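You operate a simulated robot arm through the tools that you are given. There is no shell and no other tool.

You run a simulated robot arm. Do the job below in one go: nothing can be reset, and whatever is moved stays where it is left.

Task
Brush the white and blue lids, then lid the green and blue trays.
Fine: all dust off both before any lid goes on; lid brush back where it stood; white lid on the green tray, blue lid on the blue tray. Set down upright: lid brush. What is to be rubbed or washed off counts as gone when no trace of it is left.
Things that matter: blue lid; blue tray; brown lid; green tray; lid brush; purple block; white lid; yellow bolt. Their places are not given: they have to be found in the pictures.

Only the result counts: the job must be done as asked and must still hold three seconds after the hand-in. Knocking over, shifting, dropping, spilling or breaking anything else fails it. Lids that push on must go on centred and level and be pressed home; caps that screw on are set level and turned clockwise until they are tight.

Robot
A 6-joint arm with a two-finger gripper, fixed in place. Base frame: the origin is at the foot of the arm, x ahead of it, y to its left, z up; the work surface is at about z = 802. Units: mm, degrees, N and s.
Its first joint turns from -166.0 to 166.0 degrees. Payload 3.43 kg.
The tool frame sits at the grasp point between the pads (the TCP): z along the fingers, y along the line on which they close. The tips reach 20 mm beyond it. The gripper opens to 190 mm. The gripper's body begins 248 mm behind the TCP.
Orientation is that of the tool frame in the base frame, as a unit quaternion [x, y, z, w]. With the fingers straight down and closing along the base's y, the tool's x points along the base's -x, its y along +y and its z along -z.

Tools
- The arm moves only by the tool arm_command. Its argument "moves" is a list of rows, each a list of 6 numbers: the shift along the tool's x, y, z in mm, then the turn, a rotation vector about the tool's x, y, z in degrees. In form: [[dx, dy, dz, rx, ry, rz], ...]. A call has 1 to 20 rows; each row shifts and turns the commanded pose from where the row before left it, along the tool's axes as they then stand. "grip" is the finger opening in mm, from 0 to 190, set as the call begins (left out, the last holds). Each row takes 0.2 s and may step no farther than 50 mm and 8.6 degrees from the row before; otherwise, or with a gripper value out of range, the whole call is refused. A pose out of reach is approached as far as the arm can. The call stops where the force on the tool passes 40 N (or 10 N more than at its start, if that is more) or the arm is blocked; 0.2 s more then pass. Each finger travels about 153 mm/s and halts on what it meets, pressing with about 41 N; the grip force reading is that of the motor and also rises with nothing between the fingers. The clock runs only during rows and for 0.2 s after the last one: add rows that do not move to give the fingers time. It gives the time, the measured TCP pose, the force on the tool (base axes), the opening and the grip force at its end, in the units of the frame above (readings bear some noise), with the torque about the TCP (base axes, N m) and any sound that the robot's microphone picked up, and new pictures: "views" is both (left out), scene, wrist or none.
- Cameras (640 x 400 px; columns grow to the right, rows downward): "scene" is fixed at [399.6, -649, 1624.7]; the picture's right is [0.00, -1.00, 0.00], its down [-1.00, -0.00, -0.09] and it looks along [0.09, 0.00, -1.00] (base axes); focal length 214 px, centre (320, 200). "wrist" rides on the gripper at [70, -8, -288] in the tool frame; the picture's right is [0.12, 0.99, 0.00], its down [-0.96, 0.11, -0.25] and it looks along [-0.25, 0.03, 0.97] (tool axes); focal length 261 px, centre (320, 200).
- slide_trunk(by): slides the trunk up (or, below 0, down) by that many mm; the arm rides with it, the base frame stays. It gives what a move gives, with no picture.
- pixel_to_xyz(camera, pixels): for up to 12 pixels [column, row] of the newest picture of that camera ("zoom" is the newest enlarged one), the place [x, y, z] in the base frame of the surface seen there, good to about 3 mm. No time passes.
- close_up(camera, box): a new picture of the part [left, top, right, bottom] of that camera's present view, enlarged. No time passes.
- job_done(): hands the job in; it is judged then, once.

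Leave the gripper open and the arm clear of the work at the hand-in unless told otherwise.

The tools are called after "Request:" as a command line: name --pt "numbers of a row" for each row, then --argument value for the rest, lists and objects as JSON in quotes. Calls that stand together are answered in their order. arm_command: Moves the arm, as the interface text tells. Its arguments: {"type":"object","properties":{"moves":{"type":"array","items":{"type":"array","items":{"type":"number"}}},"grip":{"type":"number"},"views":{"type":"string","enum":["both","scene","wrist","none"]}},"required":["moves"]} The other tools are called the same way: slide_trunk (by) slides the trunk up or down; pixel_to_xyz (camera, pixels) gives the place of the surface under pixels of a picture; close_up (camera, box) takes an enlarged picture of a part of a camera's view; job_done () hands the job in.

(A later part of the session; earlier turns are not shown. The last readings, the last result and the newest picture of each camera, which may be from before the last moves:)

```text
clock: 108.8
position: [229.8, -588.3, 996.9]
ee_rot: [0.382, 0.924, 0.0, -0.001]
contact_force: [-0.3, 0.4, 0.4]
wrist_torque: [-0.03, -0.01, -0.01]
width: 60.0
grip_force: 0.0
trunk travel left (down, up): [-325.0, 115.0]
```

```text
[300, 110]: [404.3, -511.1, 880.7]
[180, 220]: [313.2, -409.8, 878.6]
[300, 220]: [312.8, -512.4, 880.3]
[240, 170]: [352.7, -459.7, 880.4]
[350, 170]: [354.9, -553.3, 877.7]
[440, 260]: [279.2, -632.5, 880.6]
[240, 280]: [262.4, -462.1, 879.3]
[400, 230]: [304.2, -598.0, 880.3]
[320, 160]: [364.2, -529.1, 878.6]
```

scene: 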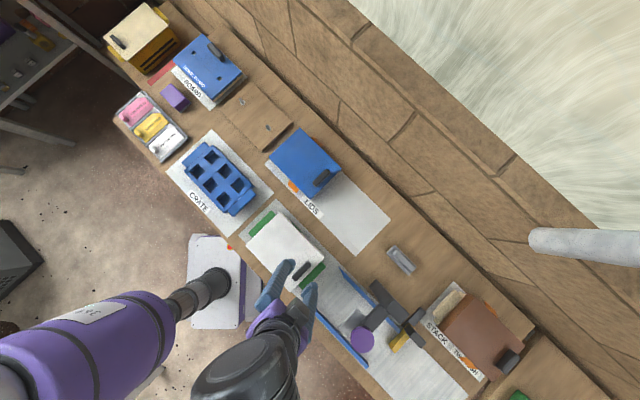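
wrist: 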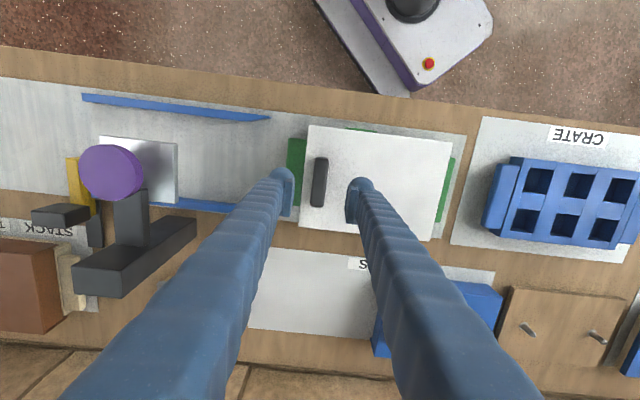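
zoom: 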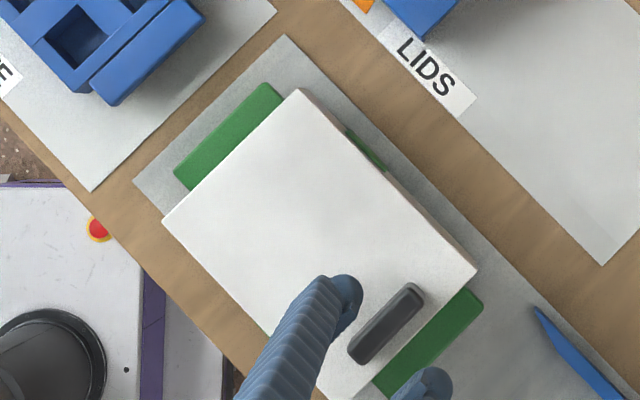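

The lid sits level (z 878–881 everywhere), and the side tabs now look green where they were orange. I'll zoom to check the tabs and the corners.

Request:
close_up --camera "scene" --box '[276, 215, 316, 240]'

Request:
close_up --camera "wrist" --box '[280, 110, 470, 250]'

Request:
close_up --camera "scene" --box '[260, 199.5, 300, 224.5]'

Request:
close_up --camera "scene" --box '[304, 244.5, 344, 269.5]'

Request:
close_up --camera "scene" --box '[226, 232.5, 266, 257.5]'

```text
16.00 times, centred on (296, 228) of scene
```

zoom: 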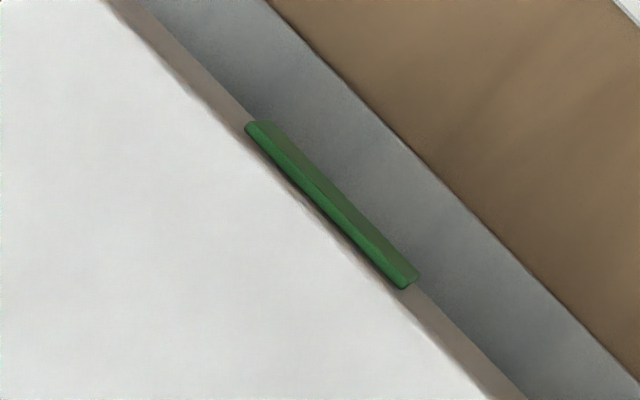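

```text
2.86 times, centred on (375, 180) of wrist
```

zoom: 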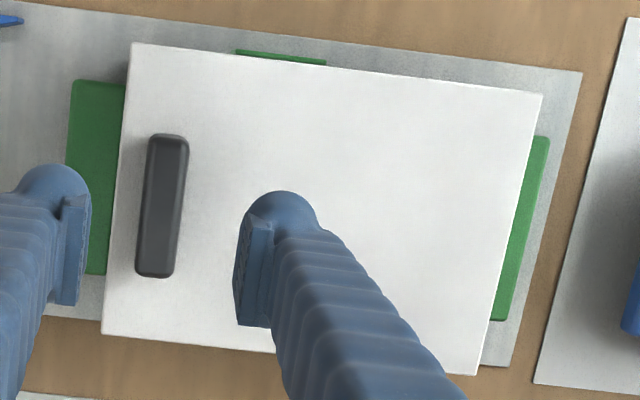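

```text
16.00 times, centred on (280, 212) of scene
```

zoom: 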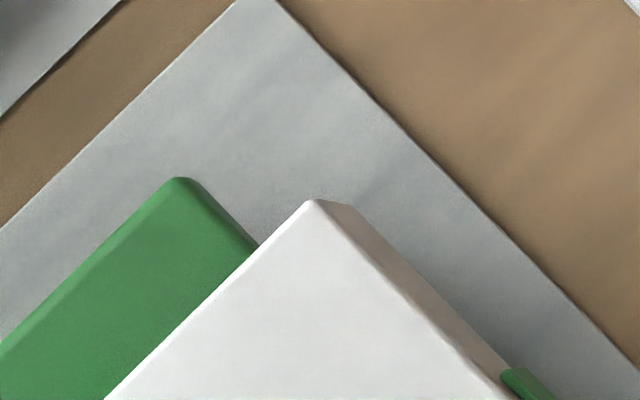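

```text
16.00 times, centred on (324, 257) of scene
```

zoom: 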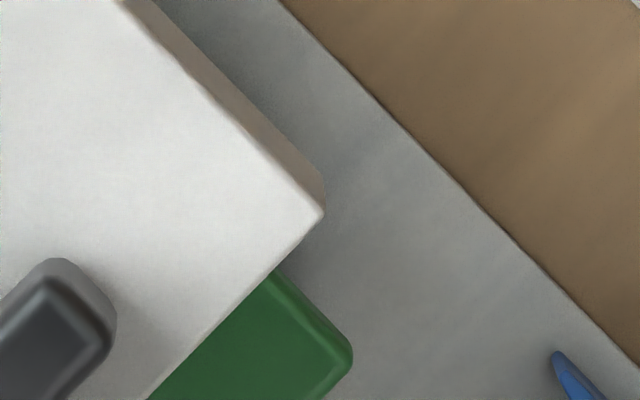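

```text
16.00 times, centred on (246, 245) of scene
```

zoom: 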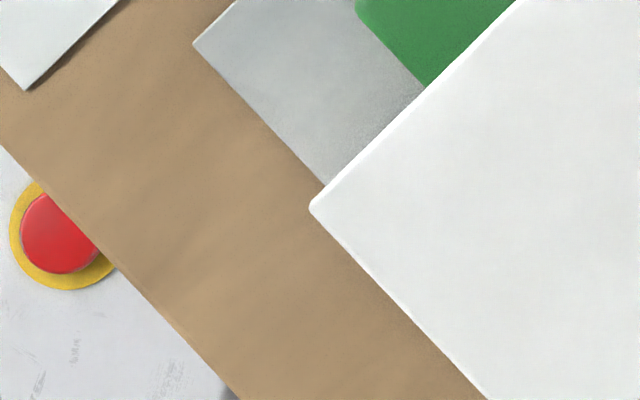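

Both clips have snapped from flared orange to upright green, and the lid is centred within 1 mm (289.8,-528.2). To be sure it's pressed home, I'll close the fingers and press lightly on the lid's centre.

Request:
arm_command --pt "0 42 0 0 0 0" --pt "0 42 0 0 0 0" --pt "0 0 40 0 0 0" --pt "0 0 35 0 0 0" --pt "0 0 10 0 0 0" --pt "0 0 0 0 0 0" --grip 0 --views "wrist"

Request:
arm_command --pt "0 0 4 0 0 0" --pt "0 0 2 0 0 0" --pt "0 0 0 0 0 0" --views "none"

```text
clock: 110.2
position: [289.4, -529.5, 912.7]
ee_rot: [0.382, 0.924, 0.0, 0.0]
contact_force: [-0.5, -0.2, -0.7]
wrist_torque: [0.02, -0.01, -0.01]
width: 0.0
grip_force: 34.5
trunk travel left (down, up): [-325.0, 115.0]
```

wrist: 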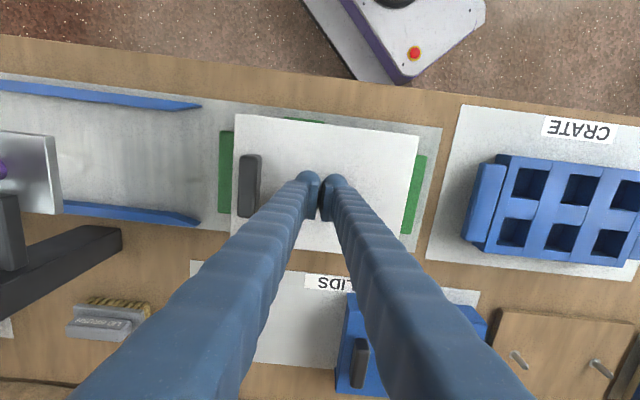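

```text
clock: 111.0
position: [289.3, -530.8, 905.5]
ee_rot: [0.381, 0.924, 0.0, 0.0]
contact_force: [-0.6, -0.6, 0.8]
wrist_torque: [-0.06, -0.03, 0.0]
width: 0.0
grip_force: 34.4
trunk travel left (down, up): [-325.0, 115.0]
```

The brush is visible standing upright at lower left, labelled "LID BRUSH". I'll continue the press.

Request:
arm_command --pt "0 0 2 0 0 0" --pt "0 0 2 0 0 0" --pt "0 0 0 0 0 0" --views "none"

Request:
arm_command --pt "0 0 1.5 0 0 0" --pt "0 0 1 0 0 0" --pt "0 0 0 0 0 0" --views "none"

```text
clock: 111.8
position: [289.6, -529.0, 902.2]
ee_rot: [0.382, 0.924, 0.0, 0.0]
contact_force: [0.5, 0.5, 0.2]
wrist_torque: [0.02, 0.02, -0.01]
width: 0.2
grip_force: 34.5
trunk travel left (down, up): [-325.0, 115.0]
```

```text
clock: 112.6
position: [289.6, -529.3, 898.8]
ee_rot: [0.382, 0.924, 0.001, -0.001]
contact_force: [-1.1, -0.2, -0.3]
wrist_torque: [0.02, -0.01, 0.01]
width: 0.1
grip_force: 34.3
trunk travel left (down, up): [-325.0, 115.0]
```

Request:
arm_command --pt "0 0 1 0 0 0" --pt "0 0 1 0 0 0" --pt "0 0 0 0 0 0" --views "none"

Request:
arm_command --pt "0 0 1 0 0 0" --pt "0 0 1 0 0 0" --pt "0 0 0 0 0 0" --views "none"

```text
clock: 113.4
position: [290.0, -529.9, 896.8]
ee_rot: [0.382, 0.924, -0.001, 0.0]
contact_force: [0.9, 1.0, 12.8]
wrist_torque: [0.02, -0.04, -0.05]
width: 5.9
grip_force: 34.2
trunk travel left (down, up): [-325.0, 115.0]
```

```text
clock: 114.1
position: [288.7, -529.5, 898.0]
ee_rot: [0.382, 0.924, -0.001, 0.001]
contact_force: [-1.8, 3.6, 17.8]
wrist_torque: [0.07, 0.04, -0.04]
width: 5.8
grip_force: 34.3
trunk travel left (down, up): [-325.0, 115.0]
stopped in row 3: the force on the tool passed its limit at 42 N (the readings are from after the stop); the commanded pose is now the measured one
```

The press reached 42 N at lid top ≈877 with no further travel, so the white lid is home. I'll rise and check the lid and tabs.

Request:
arm_command --pt "0 0 -20 0 0 0" --pt "0 0 -40 0 0 0" --pt "0 0 -45 0 0 0" --pt "-40 0 0 0 0 0" --pt "-40 0 0 0 0 0" --pt "-40 0 0 0 0 0" --pt "-40 0 0 0 0 0" --pt "-40 0 0 0 0 0" --pt "0 0 0 0 0 0" --grip 60

Request:
close_up --camera "scene" --box '[225, 190, 345, 300]'

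Request:
close_up --camera "wrist" --box '[200, 0, 460, 180]'

```text
clock: 116.1
position: [430.5, -672.1, 1003.5]
ee_rot: [0.383, 0.924, 0.0, 0.001]
contact_force: [-0.2, 0.0, 0.4]
wrist_torque: [0.02, -0.01, -0.02]
width: 60.0
grip_force: 0.0
trunk travel left (down, up): [-325.0, 115.0]
```

scene: 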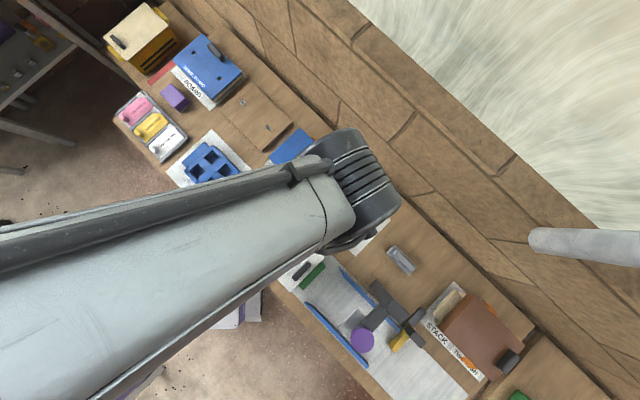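
wrist: 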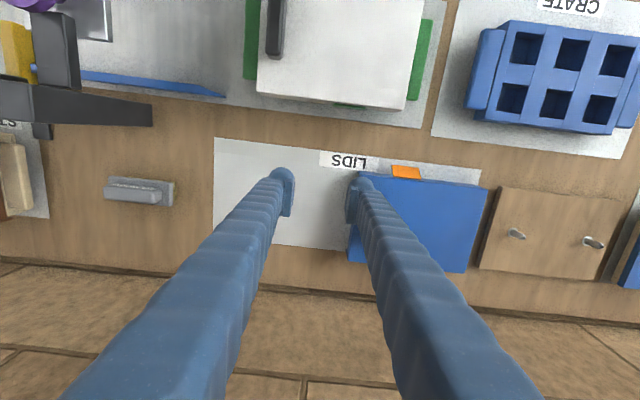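

```text
3.64 times, centred on (285, 245) of scene
```

zoom: 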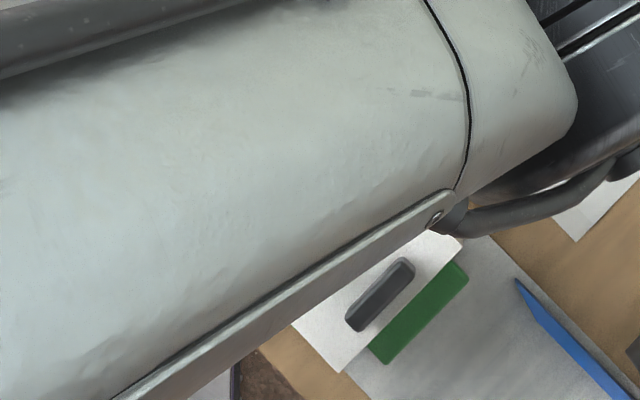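

```text
2.22 times, centred on (330, 90) of wrist
```

zoom: 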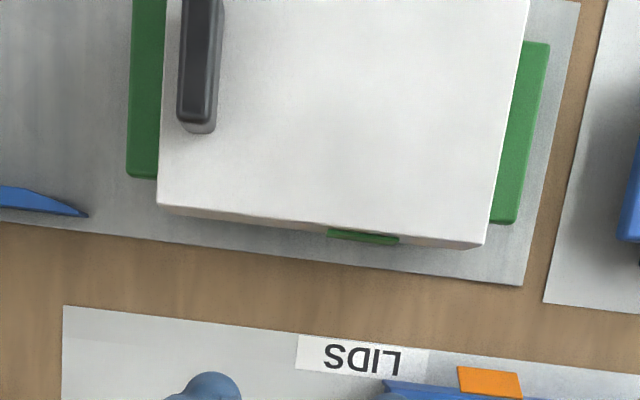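

The white lid is fine. I'll move the arm aside along −u so the scene camera can see the blue lid and blue tray, then measure their corners.

Request:
arm_command --pt "0 -45 0 0 0 0" --pt "0 -45 0 0 0 0" --pt "0 -45 0 0 0 0" --pt "0 -45 0 0 0 0" --pt "0 0 0 0 0 0" --views "scene"

Request:
close_up --camera "scene" --box '[280, 115.5, 320, 140.5]'

Request:
close_up --camera "scene" --box '[321, 156.5, 361, 181.5]'

Request:
close_up --camera "scene" --box '[290, 187.5, 330, 212.5]'

Request:
close_up --camera "scene" --box '[249, 145.5, 289, 170.5]'

Request:
close_up --camera "scene" --box '[193, 132.5, 233, 157.5]'

Request:
close_up --camera "scene" --box '[234, 173.5, 274, 198.5]'

Request:
close_up --camera "scene" --box '[204, 200.5, 244, 225.5]'

Request:
close_up --camera "scene" --box '[164, 159.5, 204, 184.5]'

```text
clock: 117.3
position: [304.2, -799.4, 1003.0]
ee_rot: [0.382, 0.924, -0.001, 0.0]
contact_force: [0.0, -0.2, 0.0]
wrist_torque: [0.05, 0.03, -0.05]
width: 60.0
grip_force: 0.1
trunk travel left (down, up): [-325.0, 115.0]
```

scene: 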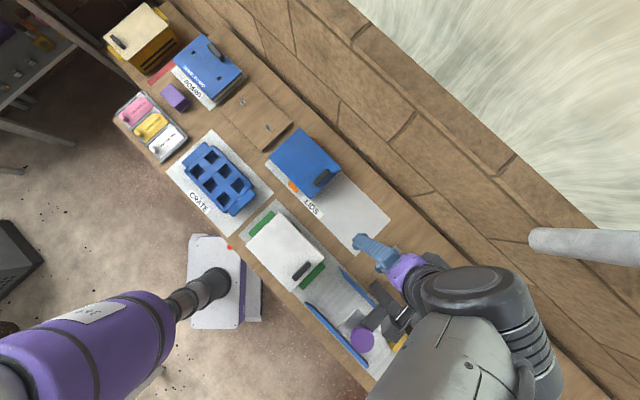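

```text
16.00 times, centred on (300, 128) of scene
```

zoom: 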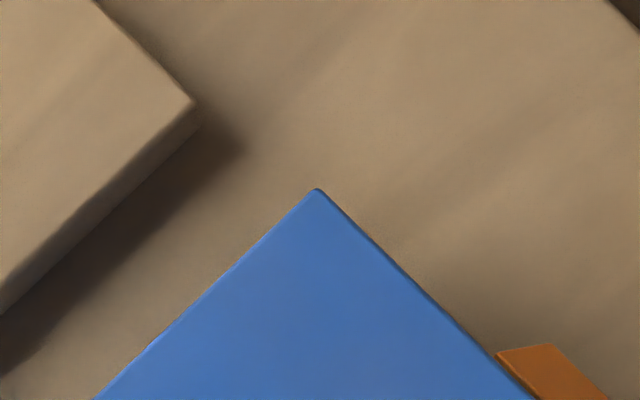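

```text
16.00 times, centred on (341, 169) of scene
```

zoom: 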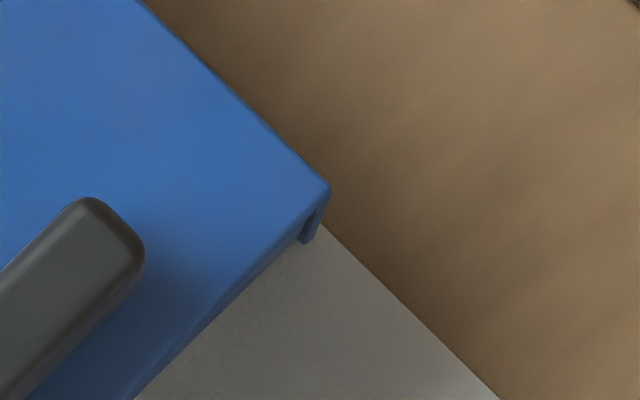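

```text
16.00 times, centred on (310, 200) of scene
```

zoom: 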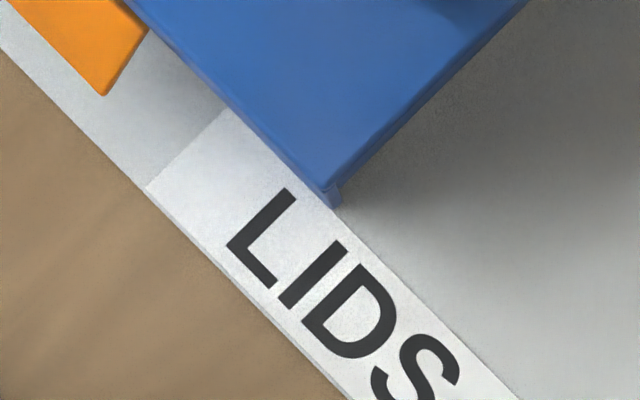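

```text
16.00 times, centred on (269, 158) of scene
```

zoom: 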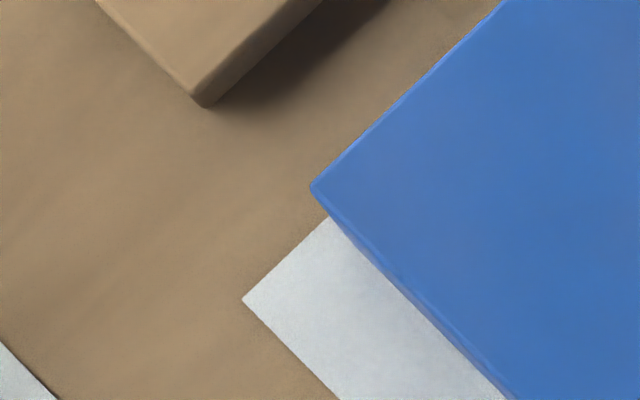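

```text
16.00 times, centred on (213, 145) of scene
```

zoom: 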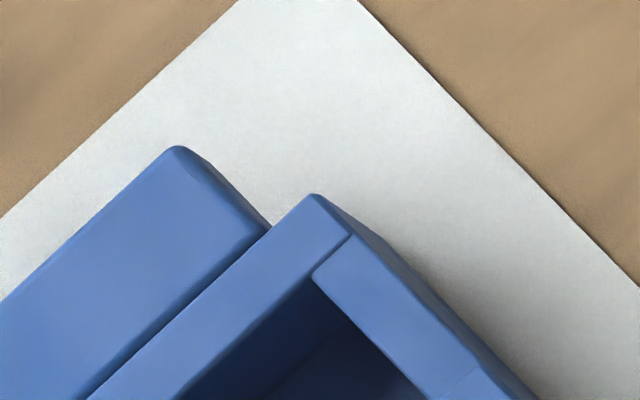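

```text
16.00 times, centred on (254, 186) of scene
```

zoom: 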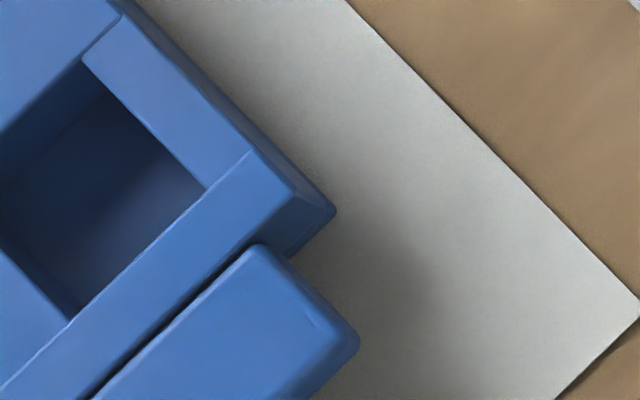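

```text
16.00 times, centred on (224, 213) of scene
```

zoom: 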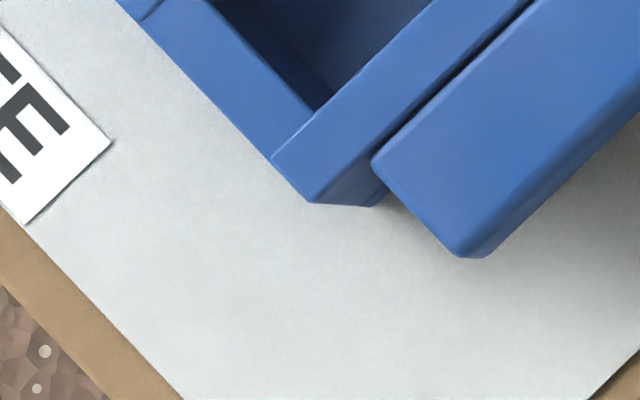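

```text
16.00 times, centred on (184, 172) of scene
```

zoom: 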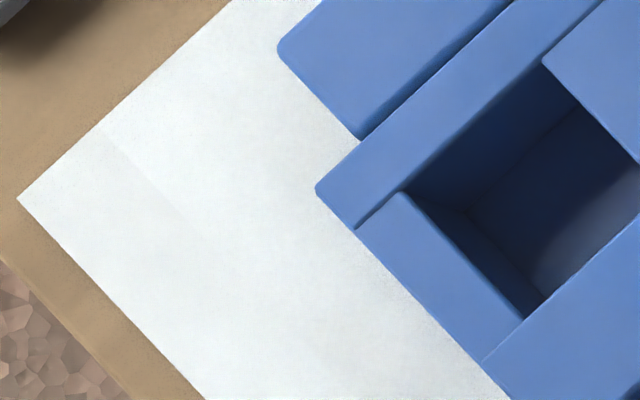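

The blue lid centre is about (608.0,-593.6) and the blue tray centre about (552.0,-268.2), so the lid needs Δu=+190.5, Δv=−269.8. The blue handle should be at u≈−75, v≈849. I'll move above it.

Request:
arm_command --pt "-9.9 39.4 0 0 0 0" --pt "-9.9 39.4 0 0 0 0" --pt "-9.9 39.4 0 0 0 0" --pt "-9.9 39.4 0 0 0 0" --pt "-9.9 39.4 0 0 0 0" --pt "-9.9 39.4 0 0 0 0" --pt "-9.6 39.4 0 0 0 0" --pt "0 0 40 0 0 0" --pt "0 0 40 0 0 0" --pt "0 0 30 0 0 0" --pt "0 0 10 0 0 0" --pt "0 0 0 0 0 0"

Request:
close_up --camera "wrist" --box '[230, 90, 430, 260]'

```text
clock: 119.9
position: [547.5, -652.6, 882.3]
ee_rot: [0.383, 0.924, -0.002, 0.001]
contact_force: [0.2, -0.9, -0.2]
wrist_torque: [0.03, 0.02, -0.02]
width: 60.0
grip_force: 0.0
trunk travel left (down, up): [-325.0, 115.0]
```

scene: 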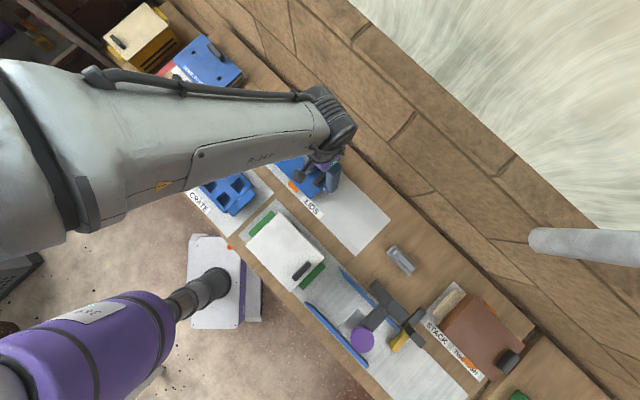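
wrist: 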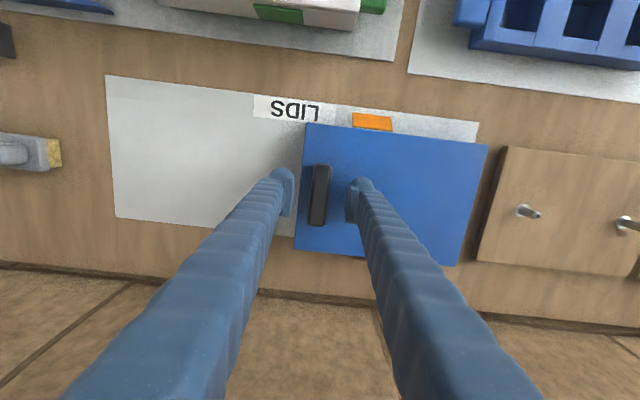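

```text
2.35 times, centred on (330, 175) of wrist
```

zoom: 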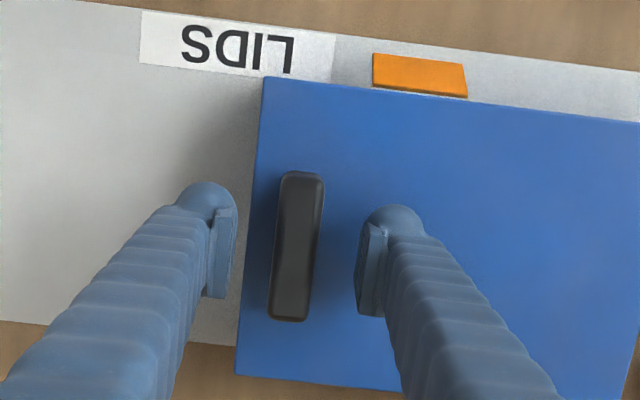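

The handle is centred between the fingers within about 1 mm. I'll lower 7 mm to z≈875 and close.

Request:
arm_command --pt "0 -1 0 0 0 0" --pt "0 0 4 0 0 0" --pt "0 0 3.5 0 0 0" --pt "0 0 0 0 0 0" --views "none"

Request:
arm_command --pt "0 0 0 0 0 0" --pt "0 0 0 0 0 0" --pt "0 0 0 0 0 0" --pt "0 0 0 0 0 0" --grip 0

Request:
close_up --camera "scene" --box '[290, 187.5, 330, 212.5]'

Request:
close_up --camera "wrist" --box '[230, 90, 430, 260]'

```text
clock: 120.9
position: [547.0, -652.6, 874.5]
ee_rot: [0.383, 0.924, -0.002, 0.001]
contact_force: [0.0, 0.3, 0.1]
wrist_torque: [-0.01, -0.02, -0.01]
width: 60.0
grip_force: 0.0
trunk travel left (down, up): [-325.0, 115.0]
```

```text
clock: 121.9
position: [548.2, -653.1, 875.2]
ee_rot: [0.382, 0.924, -0.001, 0.0]
contact_force: [-0.7, 0.7, 0.7]
wrist_torque: [-0.02, -0.02, 0.0]
width: 20.8
grip_force: 40.8
trunk travel left (down, up): [-325.0, 115.0]
```

scene: 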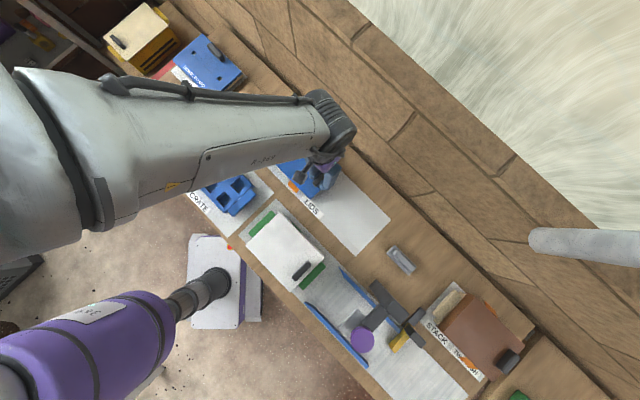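
wrist: 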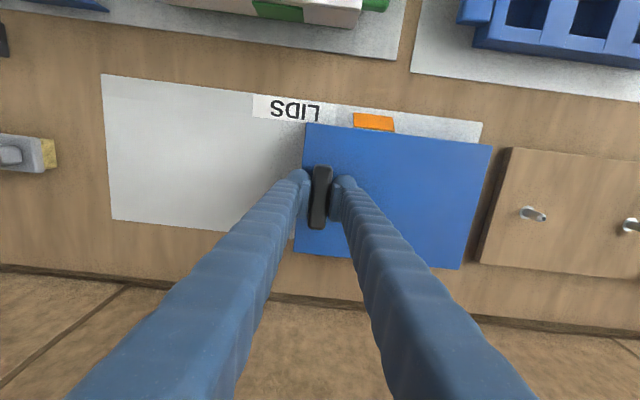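

```text
16.00 times, centred on (310, 200) of scene
```

zoom: 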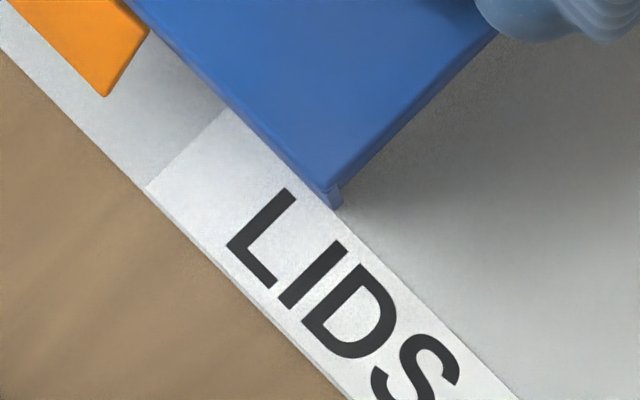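

```text
2.35 times, centred on (330, 175) of wrist
```

zoom: 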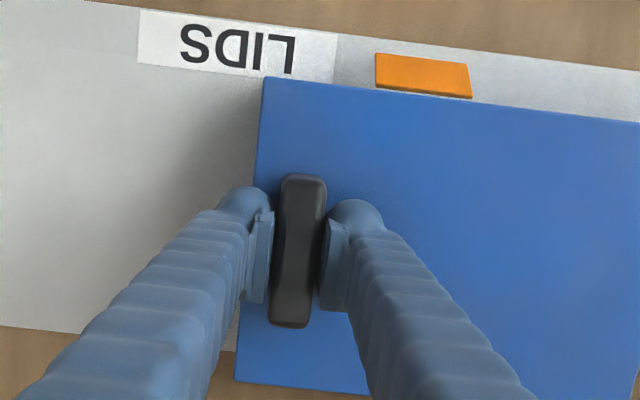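

The blue lid didn't shift when gripped. I'll lift it 125 mm and carry it over the blue tray (dx=+269.8, dy=+190.5 in tool axes).

Request:
arm_command --pt "0 0 -5 0 0 0" --pt "0 0 -30 0 0 0" --pt "0 0 -45 0 0 0" --pt "0 0 -45 0 0 0" --pt "29.98 21.17 0 0 0 0" --pt "29.98 21.17 0 0 0 0" --pt "29.98 21.17 0 0 0 0" --pt "29.98 21.17 0 0 0 0" --pt "29.98 21.17 0 0 0 0" --pt "29.98 21.17 0 0 0 0" --pt "29.98 21.17 0 0 0 0" --pt "29.98 21.17 0 0 0 0" --pt "29.96 21.14 0 0 0 0" --pt "0 0 0 0 0 0" --pt "0 0 0 0 0 0"

Request:
close_up --camera "scene" --box '[120, 90, 320, 260]'

Request:
close_up --camera "wrist" --box '[200, 60, 560, 290]'

```text
clock: 125.1
position: [490.2, -328.0, 999.5]
ee_rot: [0.383, 0.924, -0.001, 0.001]
contact_force: [-0.7, -0.5, -1.0]
wrist_torque: [0.0, 0.05, 0.02]
width: 20.6
grip_force: 41.6
trunk travel left (down, up): [-325.0, 115.0]
```

scene: 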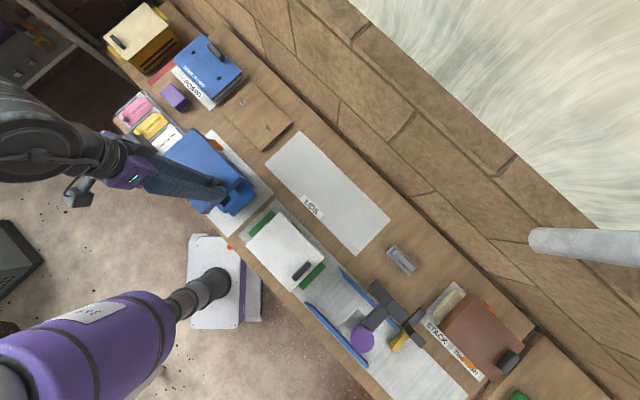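
wrist: 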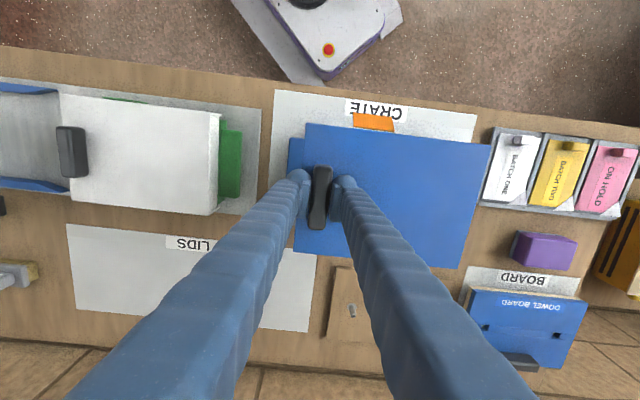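

```text
2.35 times, centred on (220, 175) of scene
```

zoom: 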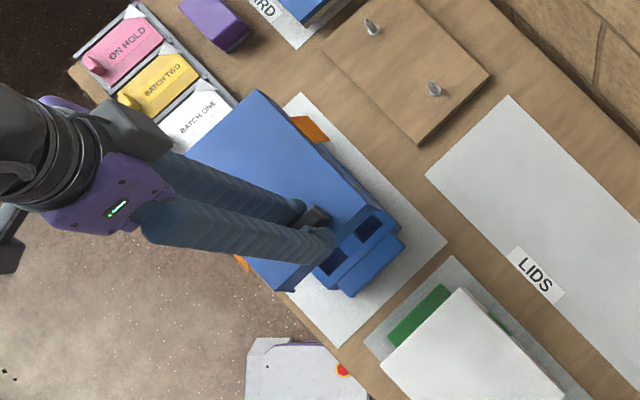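

```text
1.74 times, centred on (380, 175) of wrist
```

zoom: 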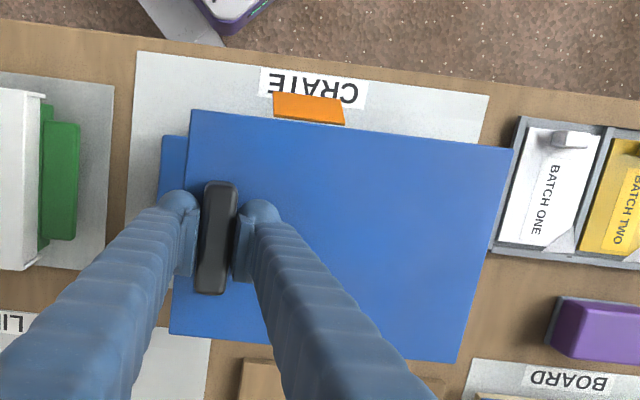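

At (490.2,-328.0), 1–1.5 mm short of target by reading. I'll check the visible lid corners (top, right, bottom) in the scene view.

Request:
close_up --camera "scene" --box '[175, 116.5, 215, 141.5]'

Request:
pixel_to_xyz --camera "zoom" --pixels '[[320, 230], [320, 260], [320, 300], [270, 300], [370, 300]]'

Request:
close_up --camera "scene" --box '[220, 166.5, 260, 191.5]'

Request:
close_up --camera "scene" --box '[180, 200.5, 220, 225.5]'

```text
16.00 times, centred on (195, 129) of scene
```

zoom: 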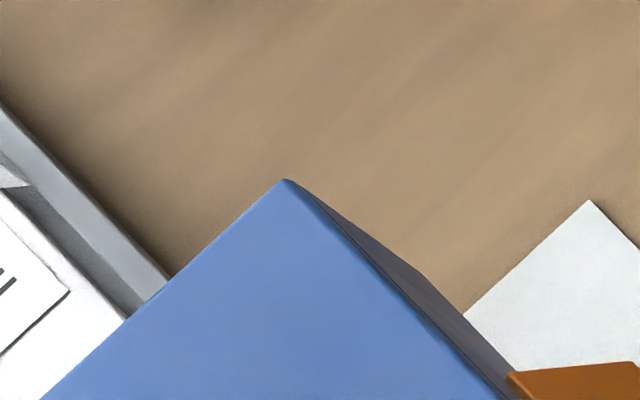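

```text
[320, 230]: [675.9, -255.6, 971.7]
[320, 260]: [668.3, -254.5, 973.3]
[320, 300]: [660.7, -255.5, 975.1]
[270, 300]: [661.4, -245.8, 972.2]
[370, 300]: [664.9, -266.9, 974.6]
```

```text
16.00 times, centred on (240, 179) of scene
```

zoom: 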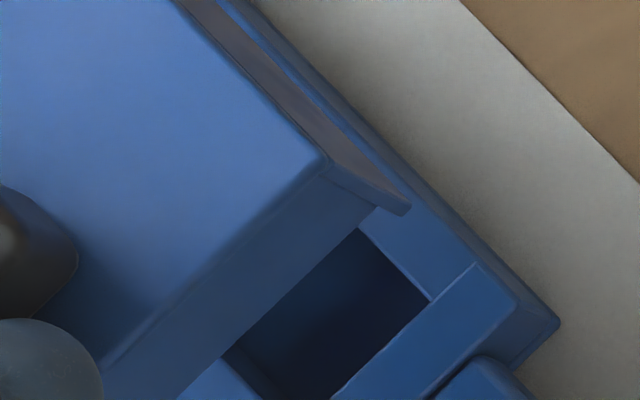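

```text
16.00 times, centred on (200, 213) of scene
```

zoom: 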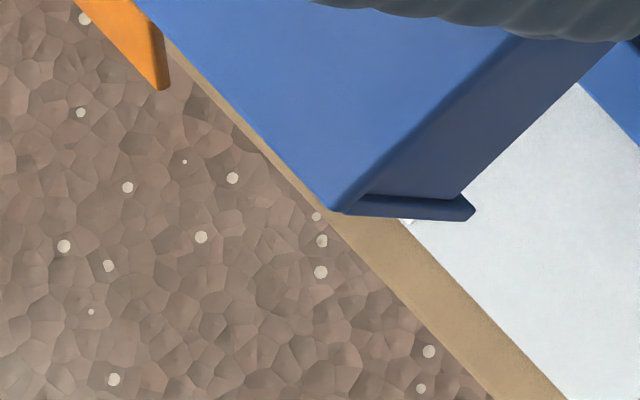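

The hovering blue lid's centre is (551.8,-268.1) against the tray at (552.0,-268.2), so it's aligned. I'll lower 82 mm, then seat gently.

Request:
arm_command --pt "0 0 30 0 0 0" --pt "0 0 27 0 0 0" --pt "0 0 17 0 0 0" --pt "0 0 8 0 0 0" --pt "0 0 0 0 0 0"

Request:
close_up --camera "wrist" --box '[200, 60, 560, 290]'

Request:
close_up --camera "scene" --box '[150, 110, 290, 240]'

```text
clock: 126.3
position: [490.8, -328.3, 917.3]
ee_rot: [0.382, 0.924, 0.0, 0.001]
contact_force: [-0.8, 0.6, -1.5]
wrist_torque: [-0.06, 0.07, -0.01]
width: 20.4
grip_force: 41.5
trunk travel left (down, up): [-325.0, 115.0]
```

scene: 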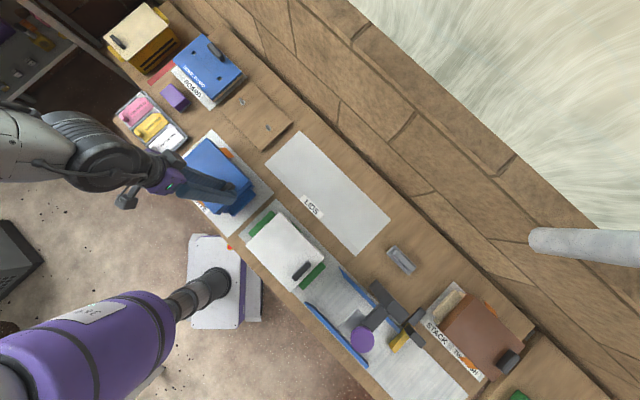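
wrist: 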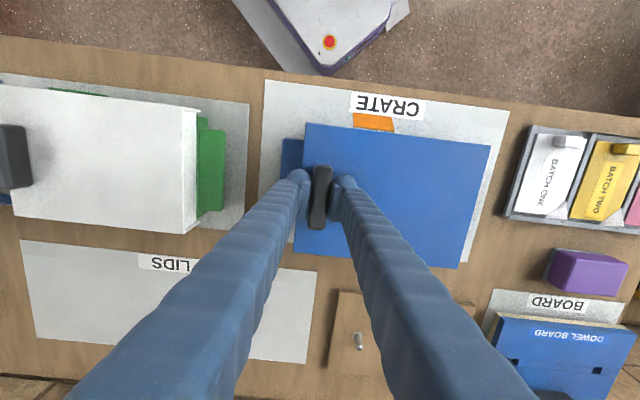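

```text
1.74 times, centred on (380, 175) of wrist
```

zoom: 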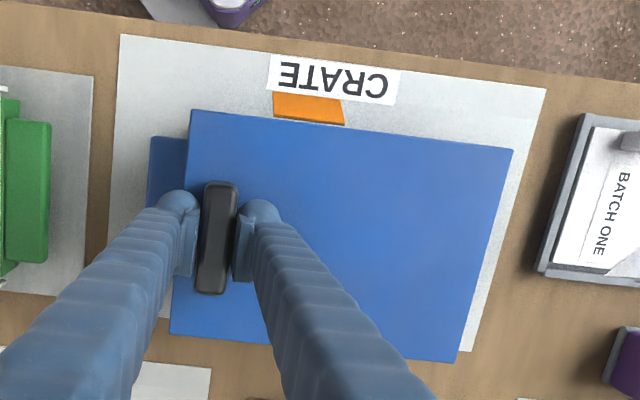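

```text
3.08 times, centred on (220, 175) of scene
```

zoom: 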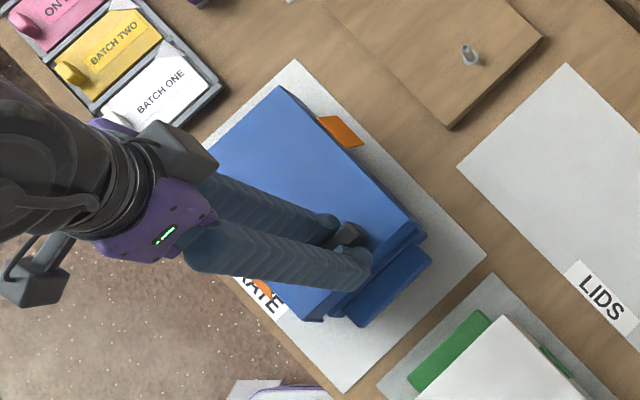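

Position (490.8,-328.3) at z 917 with no contact. I'll lower in small steps.

Request:
arm_command --pt "0 0 3 0 0 0" --pt "0 0 3 0 0 0" --pt "0 0 0 0 0 0" --views "none"

Request:
arm_command --pt "0 0 2 0 0 0" --pt "0 0 1 0 0 0" --pt "0 0 0 0 0 0" --views "none"

Request:
arm_command --pt "0 0 2 0 0 0" --pt "0 0 1 0 0 0" --pt "0 0 0 0 0 0" --views "none"

Request:
arm_command --pt "0 0 1 0 0 0" --pt "0 0 1 0 0 0" --pt "0 0 0 0 0 0" --views "none"

```text
clock: 127.1
position: [490.1, -328.0, 910.9]
ee_rot: [0.381, 0.924, -0.002, 0.001]
contact_force: [-0.3, 0.0, -1.8]
wrist_torque: [-0.06, 0.06, -0.01]
width: 20.7
grip_force: 40.7
trunk travel left (down, up): [-325.0, 115.0]
```

```text
clock: 127.9
position: [490.1, -328.9, 908.0]
ee_rot: [0.382, 0.924, -0.002, 0.001]
contact_force: [0.2, 0.0, -2.2]
wrist_torque: [-0.07, 0.05, 0.03]
width: 20.6
grip_force: 40.9
trunk travel left (down, up): [-325.0, 115.0]
```

```text
clock: 128.7
position: [490.2, -328.1, 904.8]
ee_rot: [0.382, 0.924, -0.001, 0.0]
contact_force: [0.5, 0.3, 0.2]
wrist_torque: [-0.06, 0.04, 0.03]
width: 20.6
grip_force: 41.2
trunk travel left (down, up): [-325.0, 115.0]
```

```text
clock: 129.5
position: [490.2, -327.7, 902.8]
ee_rot: [0.382, 0.924, -0.002, 0.001]
contact_force: [0.1, 0.1, -1.3]
wrist_torque: [0.0, -0.02, -0.01]
width: 20.8
grip_force: 41.5
trunk travel left (down, up): [-325.0, 115.0]
```

Just above the seat at 902.8. I'll press the last bit in, watching the force.

Request:
arm_command --pt "0 0 1 0 0 0" --pt "0 0 1 0 0 0" --pt "0 0 0 0 0 0" --views "none"

Request:
arm_command --pt "0 0 1 0 0 0" --pt "0 0 0 0 0 0" --views "scene"

Request:
close_up --camera "scene" --box '[150, 110, 290, 240]'

```text
clock: 130.3
position: [490.8, -326.8, 901.3]
ee_rot: [0.382, 0.924, -0.002, 0.001]
contact_force: [-0.4, -0.1, -0.5]
wrist_torque: [-0.03, -0.06, -0.01]
width: 20.6
grip_force: 41.0
trunk travel left (down, up): [-325.0, 115.0]
```

```text
clock: 130.9
position: [490.1, -327.8, 901.1]
ee_rot: [0.381, 0.924, -0.001, 0.001]
contact_force: [-0.9, -1.7, 3.6]
wrist_torque: [0.05, 0.02, 0.03]
width: 20.8
grip_force: 40.7
trunk travel left (down, up): [-325.0, 115.0]
```

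scene: 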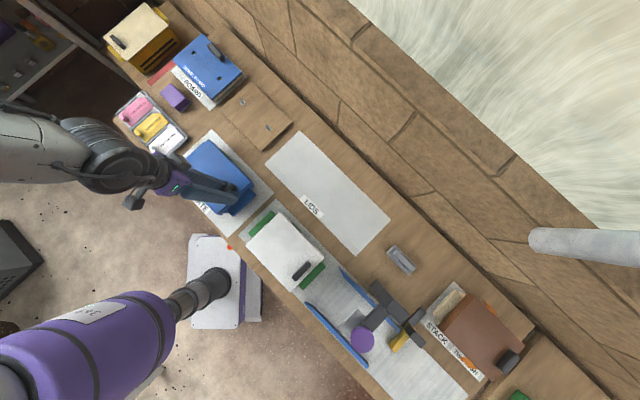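

```text
3.08 times, centred on (220, 175) of scene
```

zoom: 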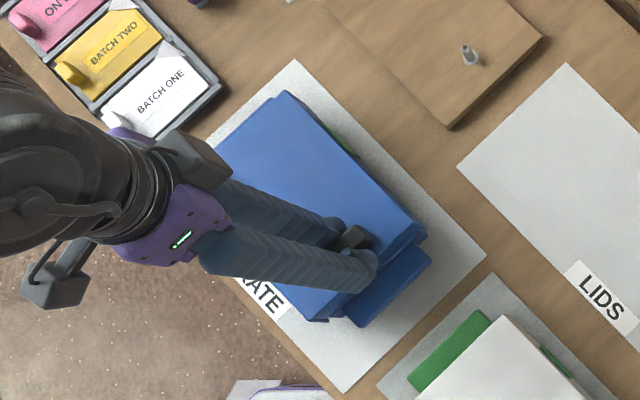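

The +v tab has turned green. I'll push another 1.5 mm at the handle to firm it up, then relax and release.

Request:
arm_command --pt "0 0 1 0 0 0" --pt "0 0 0.5 0 0 0" --pt "0 0 0 0 0 0" --views "none"

Request:
arm_command --pt "0 0 -1 0 0 0" --pt "0 0 0 0 0 0" --views "none"

Request:
arm_command --pt "0 0 0 0 0 0" --pt "0 0 0 0 0 0" --pt "0 0 0 0 0 0" --grip 60 --views "none"

Request:
arm_command --pt "0 0 -15 0 0 0" --pt "0 0 -40 0 0 0" --pt "0 0 -40 0 0 0" --pt "0 0 0 0 0 0"

Request:
close_up --camera "wrist" --box '[240, 80, 500, 270]'

Request:
pixel_to_xyz --camera "zoom" --pixels '[[160, 80], [300, 100], [450, 110], [460, 180], [420, 260], [140, 290], [360, 160]]'

```text
clock: 131.7
position: [489.9, -327.1, 900.1]
ee_rot: [0.382, 0.924, -0.001, 0.001]
contact_force: [1.9, 3.8, 32.5]
wrist_torque: [0.33, 0.27, -0.04]
width: 20.6
grip_force: 41.2
trunk travel left (down, up): [-325.0, 115.0]
```

```text
clock: 132.3
position: [489.5, -328.4, 899.1]
ee_rot: [0.382, 0.924, -0.001, 0.001]
contact_force: [3.6, 3.4, 23.7]
wrist_torque: [-0.18, -0.27, -0.02]
width: 20.7
grip_force: 41.1
trunk travel left (down, up): [-325.0, 115.0]
```

```text
clock: 133.1
position: [490.8, -328.6, 899.5]
ee_rot: [0.383, 0.924, -0.001, 0.001]
contact_force: [-0.3, 0.1, -0.3]
wrist_torque: [0.02, 0.01, 0.01]
width: 59.9
grip_force: 0.1
trunk travel left (down, up): [-325.0, 115.0]
```

```text
clock: 134.1
position: [490.7, -327.7, 993.8]
ee_rot: [0.381, 0.924, -0.001, 0.0]
contact_force: [0.7, -0.4, -0.3]
wrist_torque: [-0.01, 0.03, 0.01]
width: 59.9
grip_force: 0.0
trunk travel left (down, up): [-325.0, 115.0]
```

scene: 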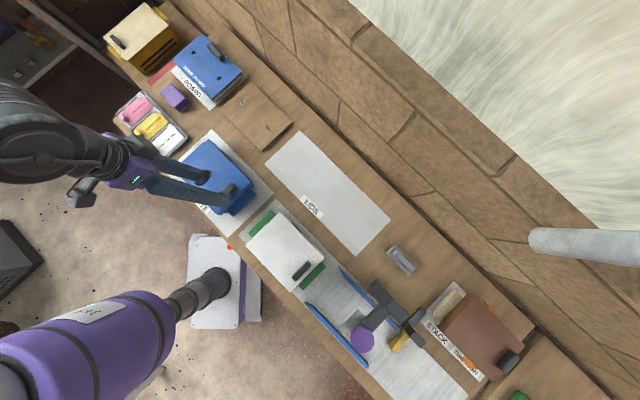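
wrist: 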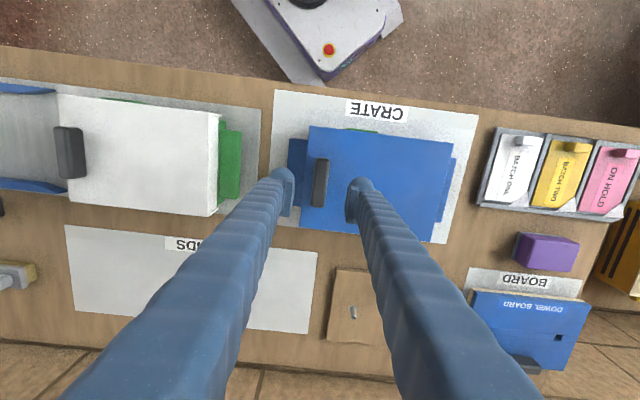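

```text
2.11 times, centred on (370, 175) of wrist
```

zoom: 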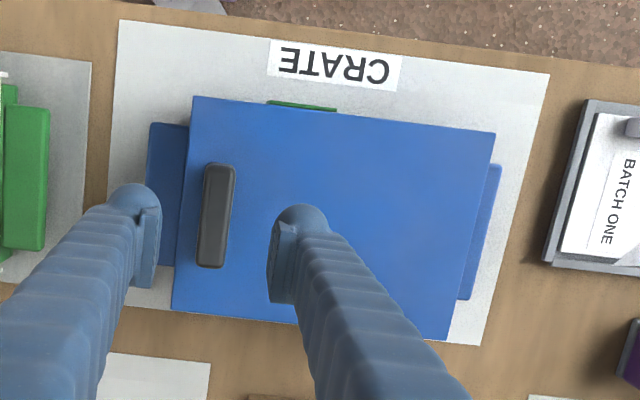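

```text
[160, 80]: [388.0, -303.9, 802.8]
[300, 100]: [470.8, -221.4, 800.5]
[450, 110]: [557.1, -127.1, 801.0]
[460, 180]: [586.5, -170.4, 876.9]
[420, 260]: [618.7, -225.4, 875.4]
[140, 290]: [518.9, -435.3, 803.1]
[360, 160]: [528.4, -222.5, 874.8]
```

The blue lid is level and its tabs are green. I'll press its centre with closed fingers for certainty.

Request:
arm_command --pt "0 42.5 0 0 0 0" --pt "0 42.5 0 0 0 0" --pt "0 0 40 0 0 0" --pt "0 0 35 0 0 0" --pt "0 0 10 0 0 0" --pt "0 0 4 0 0 0" --pt "0 0 0 0 0 0" --grip 0 --views "wrist"

Request:
arm_command --pt "0 0 2 0 0 0" --pt "0 0 2 0 0 0" --pt "0 0 0 0 0 0" --views "none"

Request:
arm_command --pt "0 0 1.5 0 0 0" --pt "0 0 1 0 0 0" --pt "0 0 0 0 0 0" --views "none"

```text
clock: 135.7
position: [549.7, -267.8, 905.6]
ee_rot: [0.383, 0.924, -0.001, 0.0]
contact_force: [-0.2, -0.3, 0.2]
wrist_torque: [0.02, -0.02, 0.01]
width: 0.0
grip_force: 34.1
trunk travel left (down, up): [-325.0, 115.0]
```

wrist: 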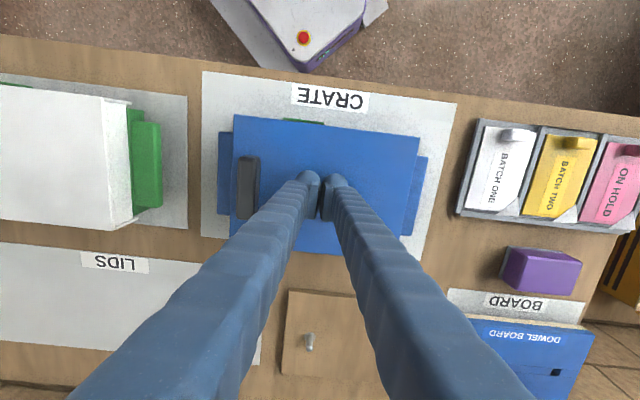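

```text
clock: 136.5
position: [551.6, -266.9, 900.5]
ee_rot: [0.381, 0.924, -0.001, 0.001]
contact_force: [-0.5, -0.6, -0.1]
wrist_torque: [0.01, 0.0, 0.02]
width: 0.2
grip_force: 34.2
trunk travel left (down, up): [-325.0, 115.0]
```

```text
clock: 137.3
position: [551.4, -266.9, 899.2]
ee_rot: [0.381, 0.924, -0.001, 0.001]
contact_force: [1.4, 0.0, -0.6]
wrist_torque: [0.01, -0.03, -0.02]
width: 0.0
grip_force: 33.8
trunk travel left (down, up): [-325.0, 115.0]
```

Request:
arm_command --pt "0 0 1 0 0 0" --pt "0 0 1 0 0 0" --pt "0 0 0 0 0 0" --views "none"

Request:
arm_command --pt "0 0 1 0 0 0" --pt "0 0 0.5 0 0 0" --pt "0 0 0 0 0 0" --views "none"

```text
clock: 138.1
position: [550.7, -266.0, 896.8]
ee_rot: [0.382, 0.924, -0.001, 0.0]
contact_force: [-0.1, 0.4, -0.2]
wrist_torque: [0.01, 0.02, -0.01]
width: 0.0
grip_force: 34.5
trunk travel left (down, up): [-325.0, 115.0]
```

```text
clock: 138.9
position: [551.2, -267.2, 895.9]
ee_rot: [0.382, 0.924, -0.001, 0.0]
contact_force: [0.4, 0.6, 6.0]
wrist_torque: [0.07, 0.01, 0.01]
width: 6.2
grip_force: 34.6
trunk travel left (down, up): [-325.0, 115.0]
```

Contact on the lid at TCP z≈896. I'll press a little harder.

Request:
arm_command --pt "0 0 1 0 0 0" --pt "0 0 0.8 0 0 0" --pt "0 0 0 0 0 0" --views "none"

Request:
arm_command --pt "0 0 -20 0 0 0" --pt "0 0 -40 0 0 0" --pt "0 0 -50 0 0 0" --pt "0 0 -50 0 0 0" --pt "0 0 0 0 0 0" --views "both"

```text
clock: 139.7
position: [550.9, -267.7, 895.3]
ee_rot: [0.381, 0.924, -0.001, 0.002]
contact_force: [1.5, 1.9, 32.2]
wrist_torque: [0.12, 0.01, -0.04]
width: 6.2
grip_force: 34.3
trunk travel left (down, up): [-325.0, 115.0]
```

```text
clock: 140.9
position: [551.3, -267.1, 1052.8]
ee_rot: [0.382, 0.924, -0.001, -0.001]
contact_force: [0.1, 1.4, -0.3]
wrist_torque: [-0.02, 0.03, 0.02]
width: 0.0
grip_force: 34.4
trunk travel left (down, up): [-325.0, 115.0]
```

scene: 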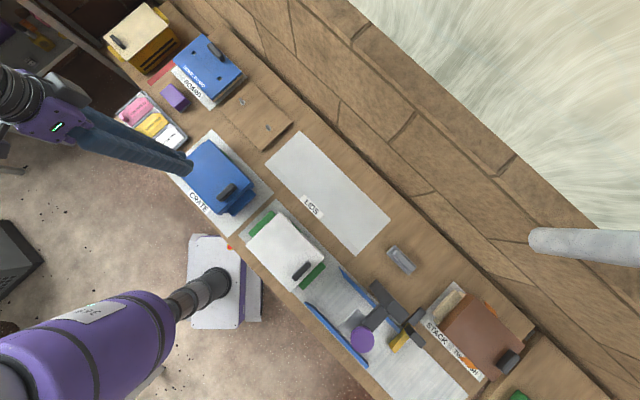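
wrist: 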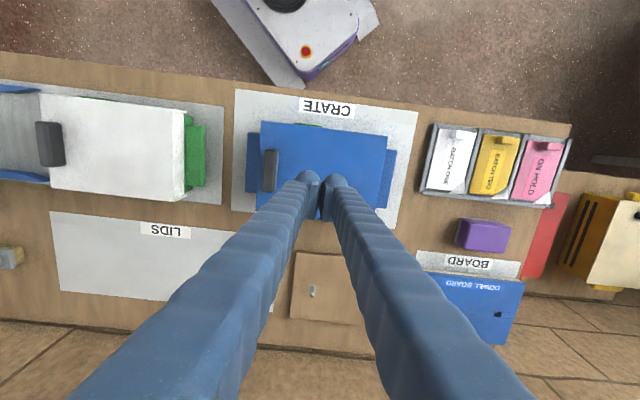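

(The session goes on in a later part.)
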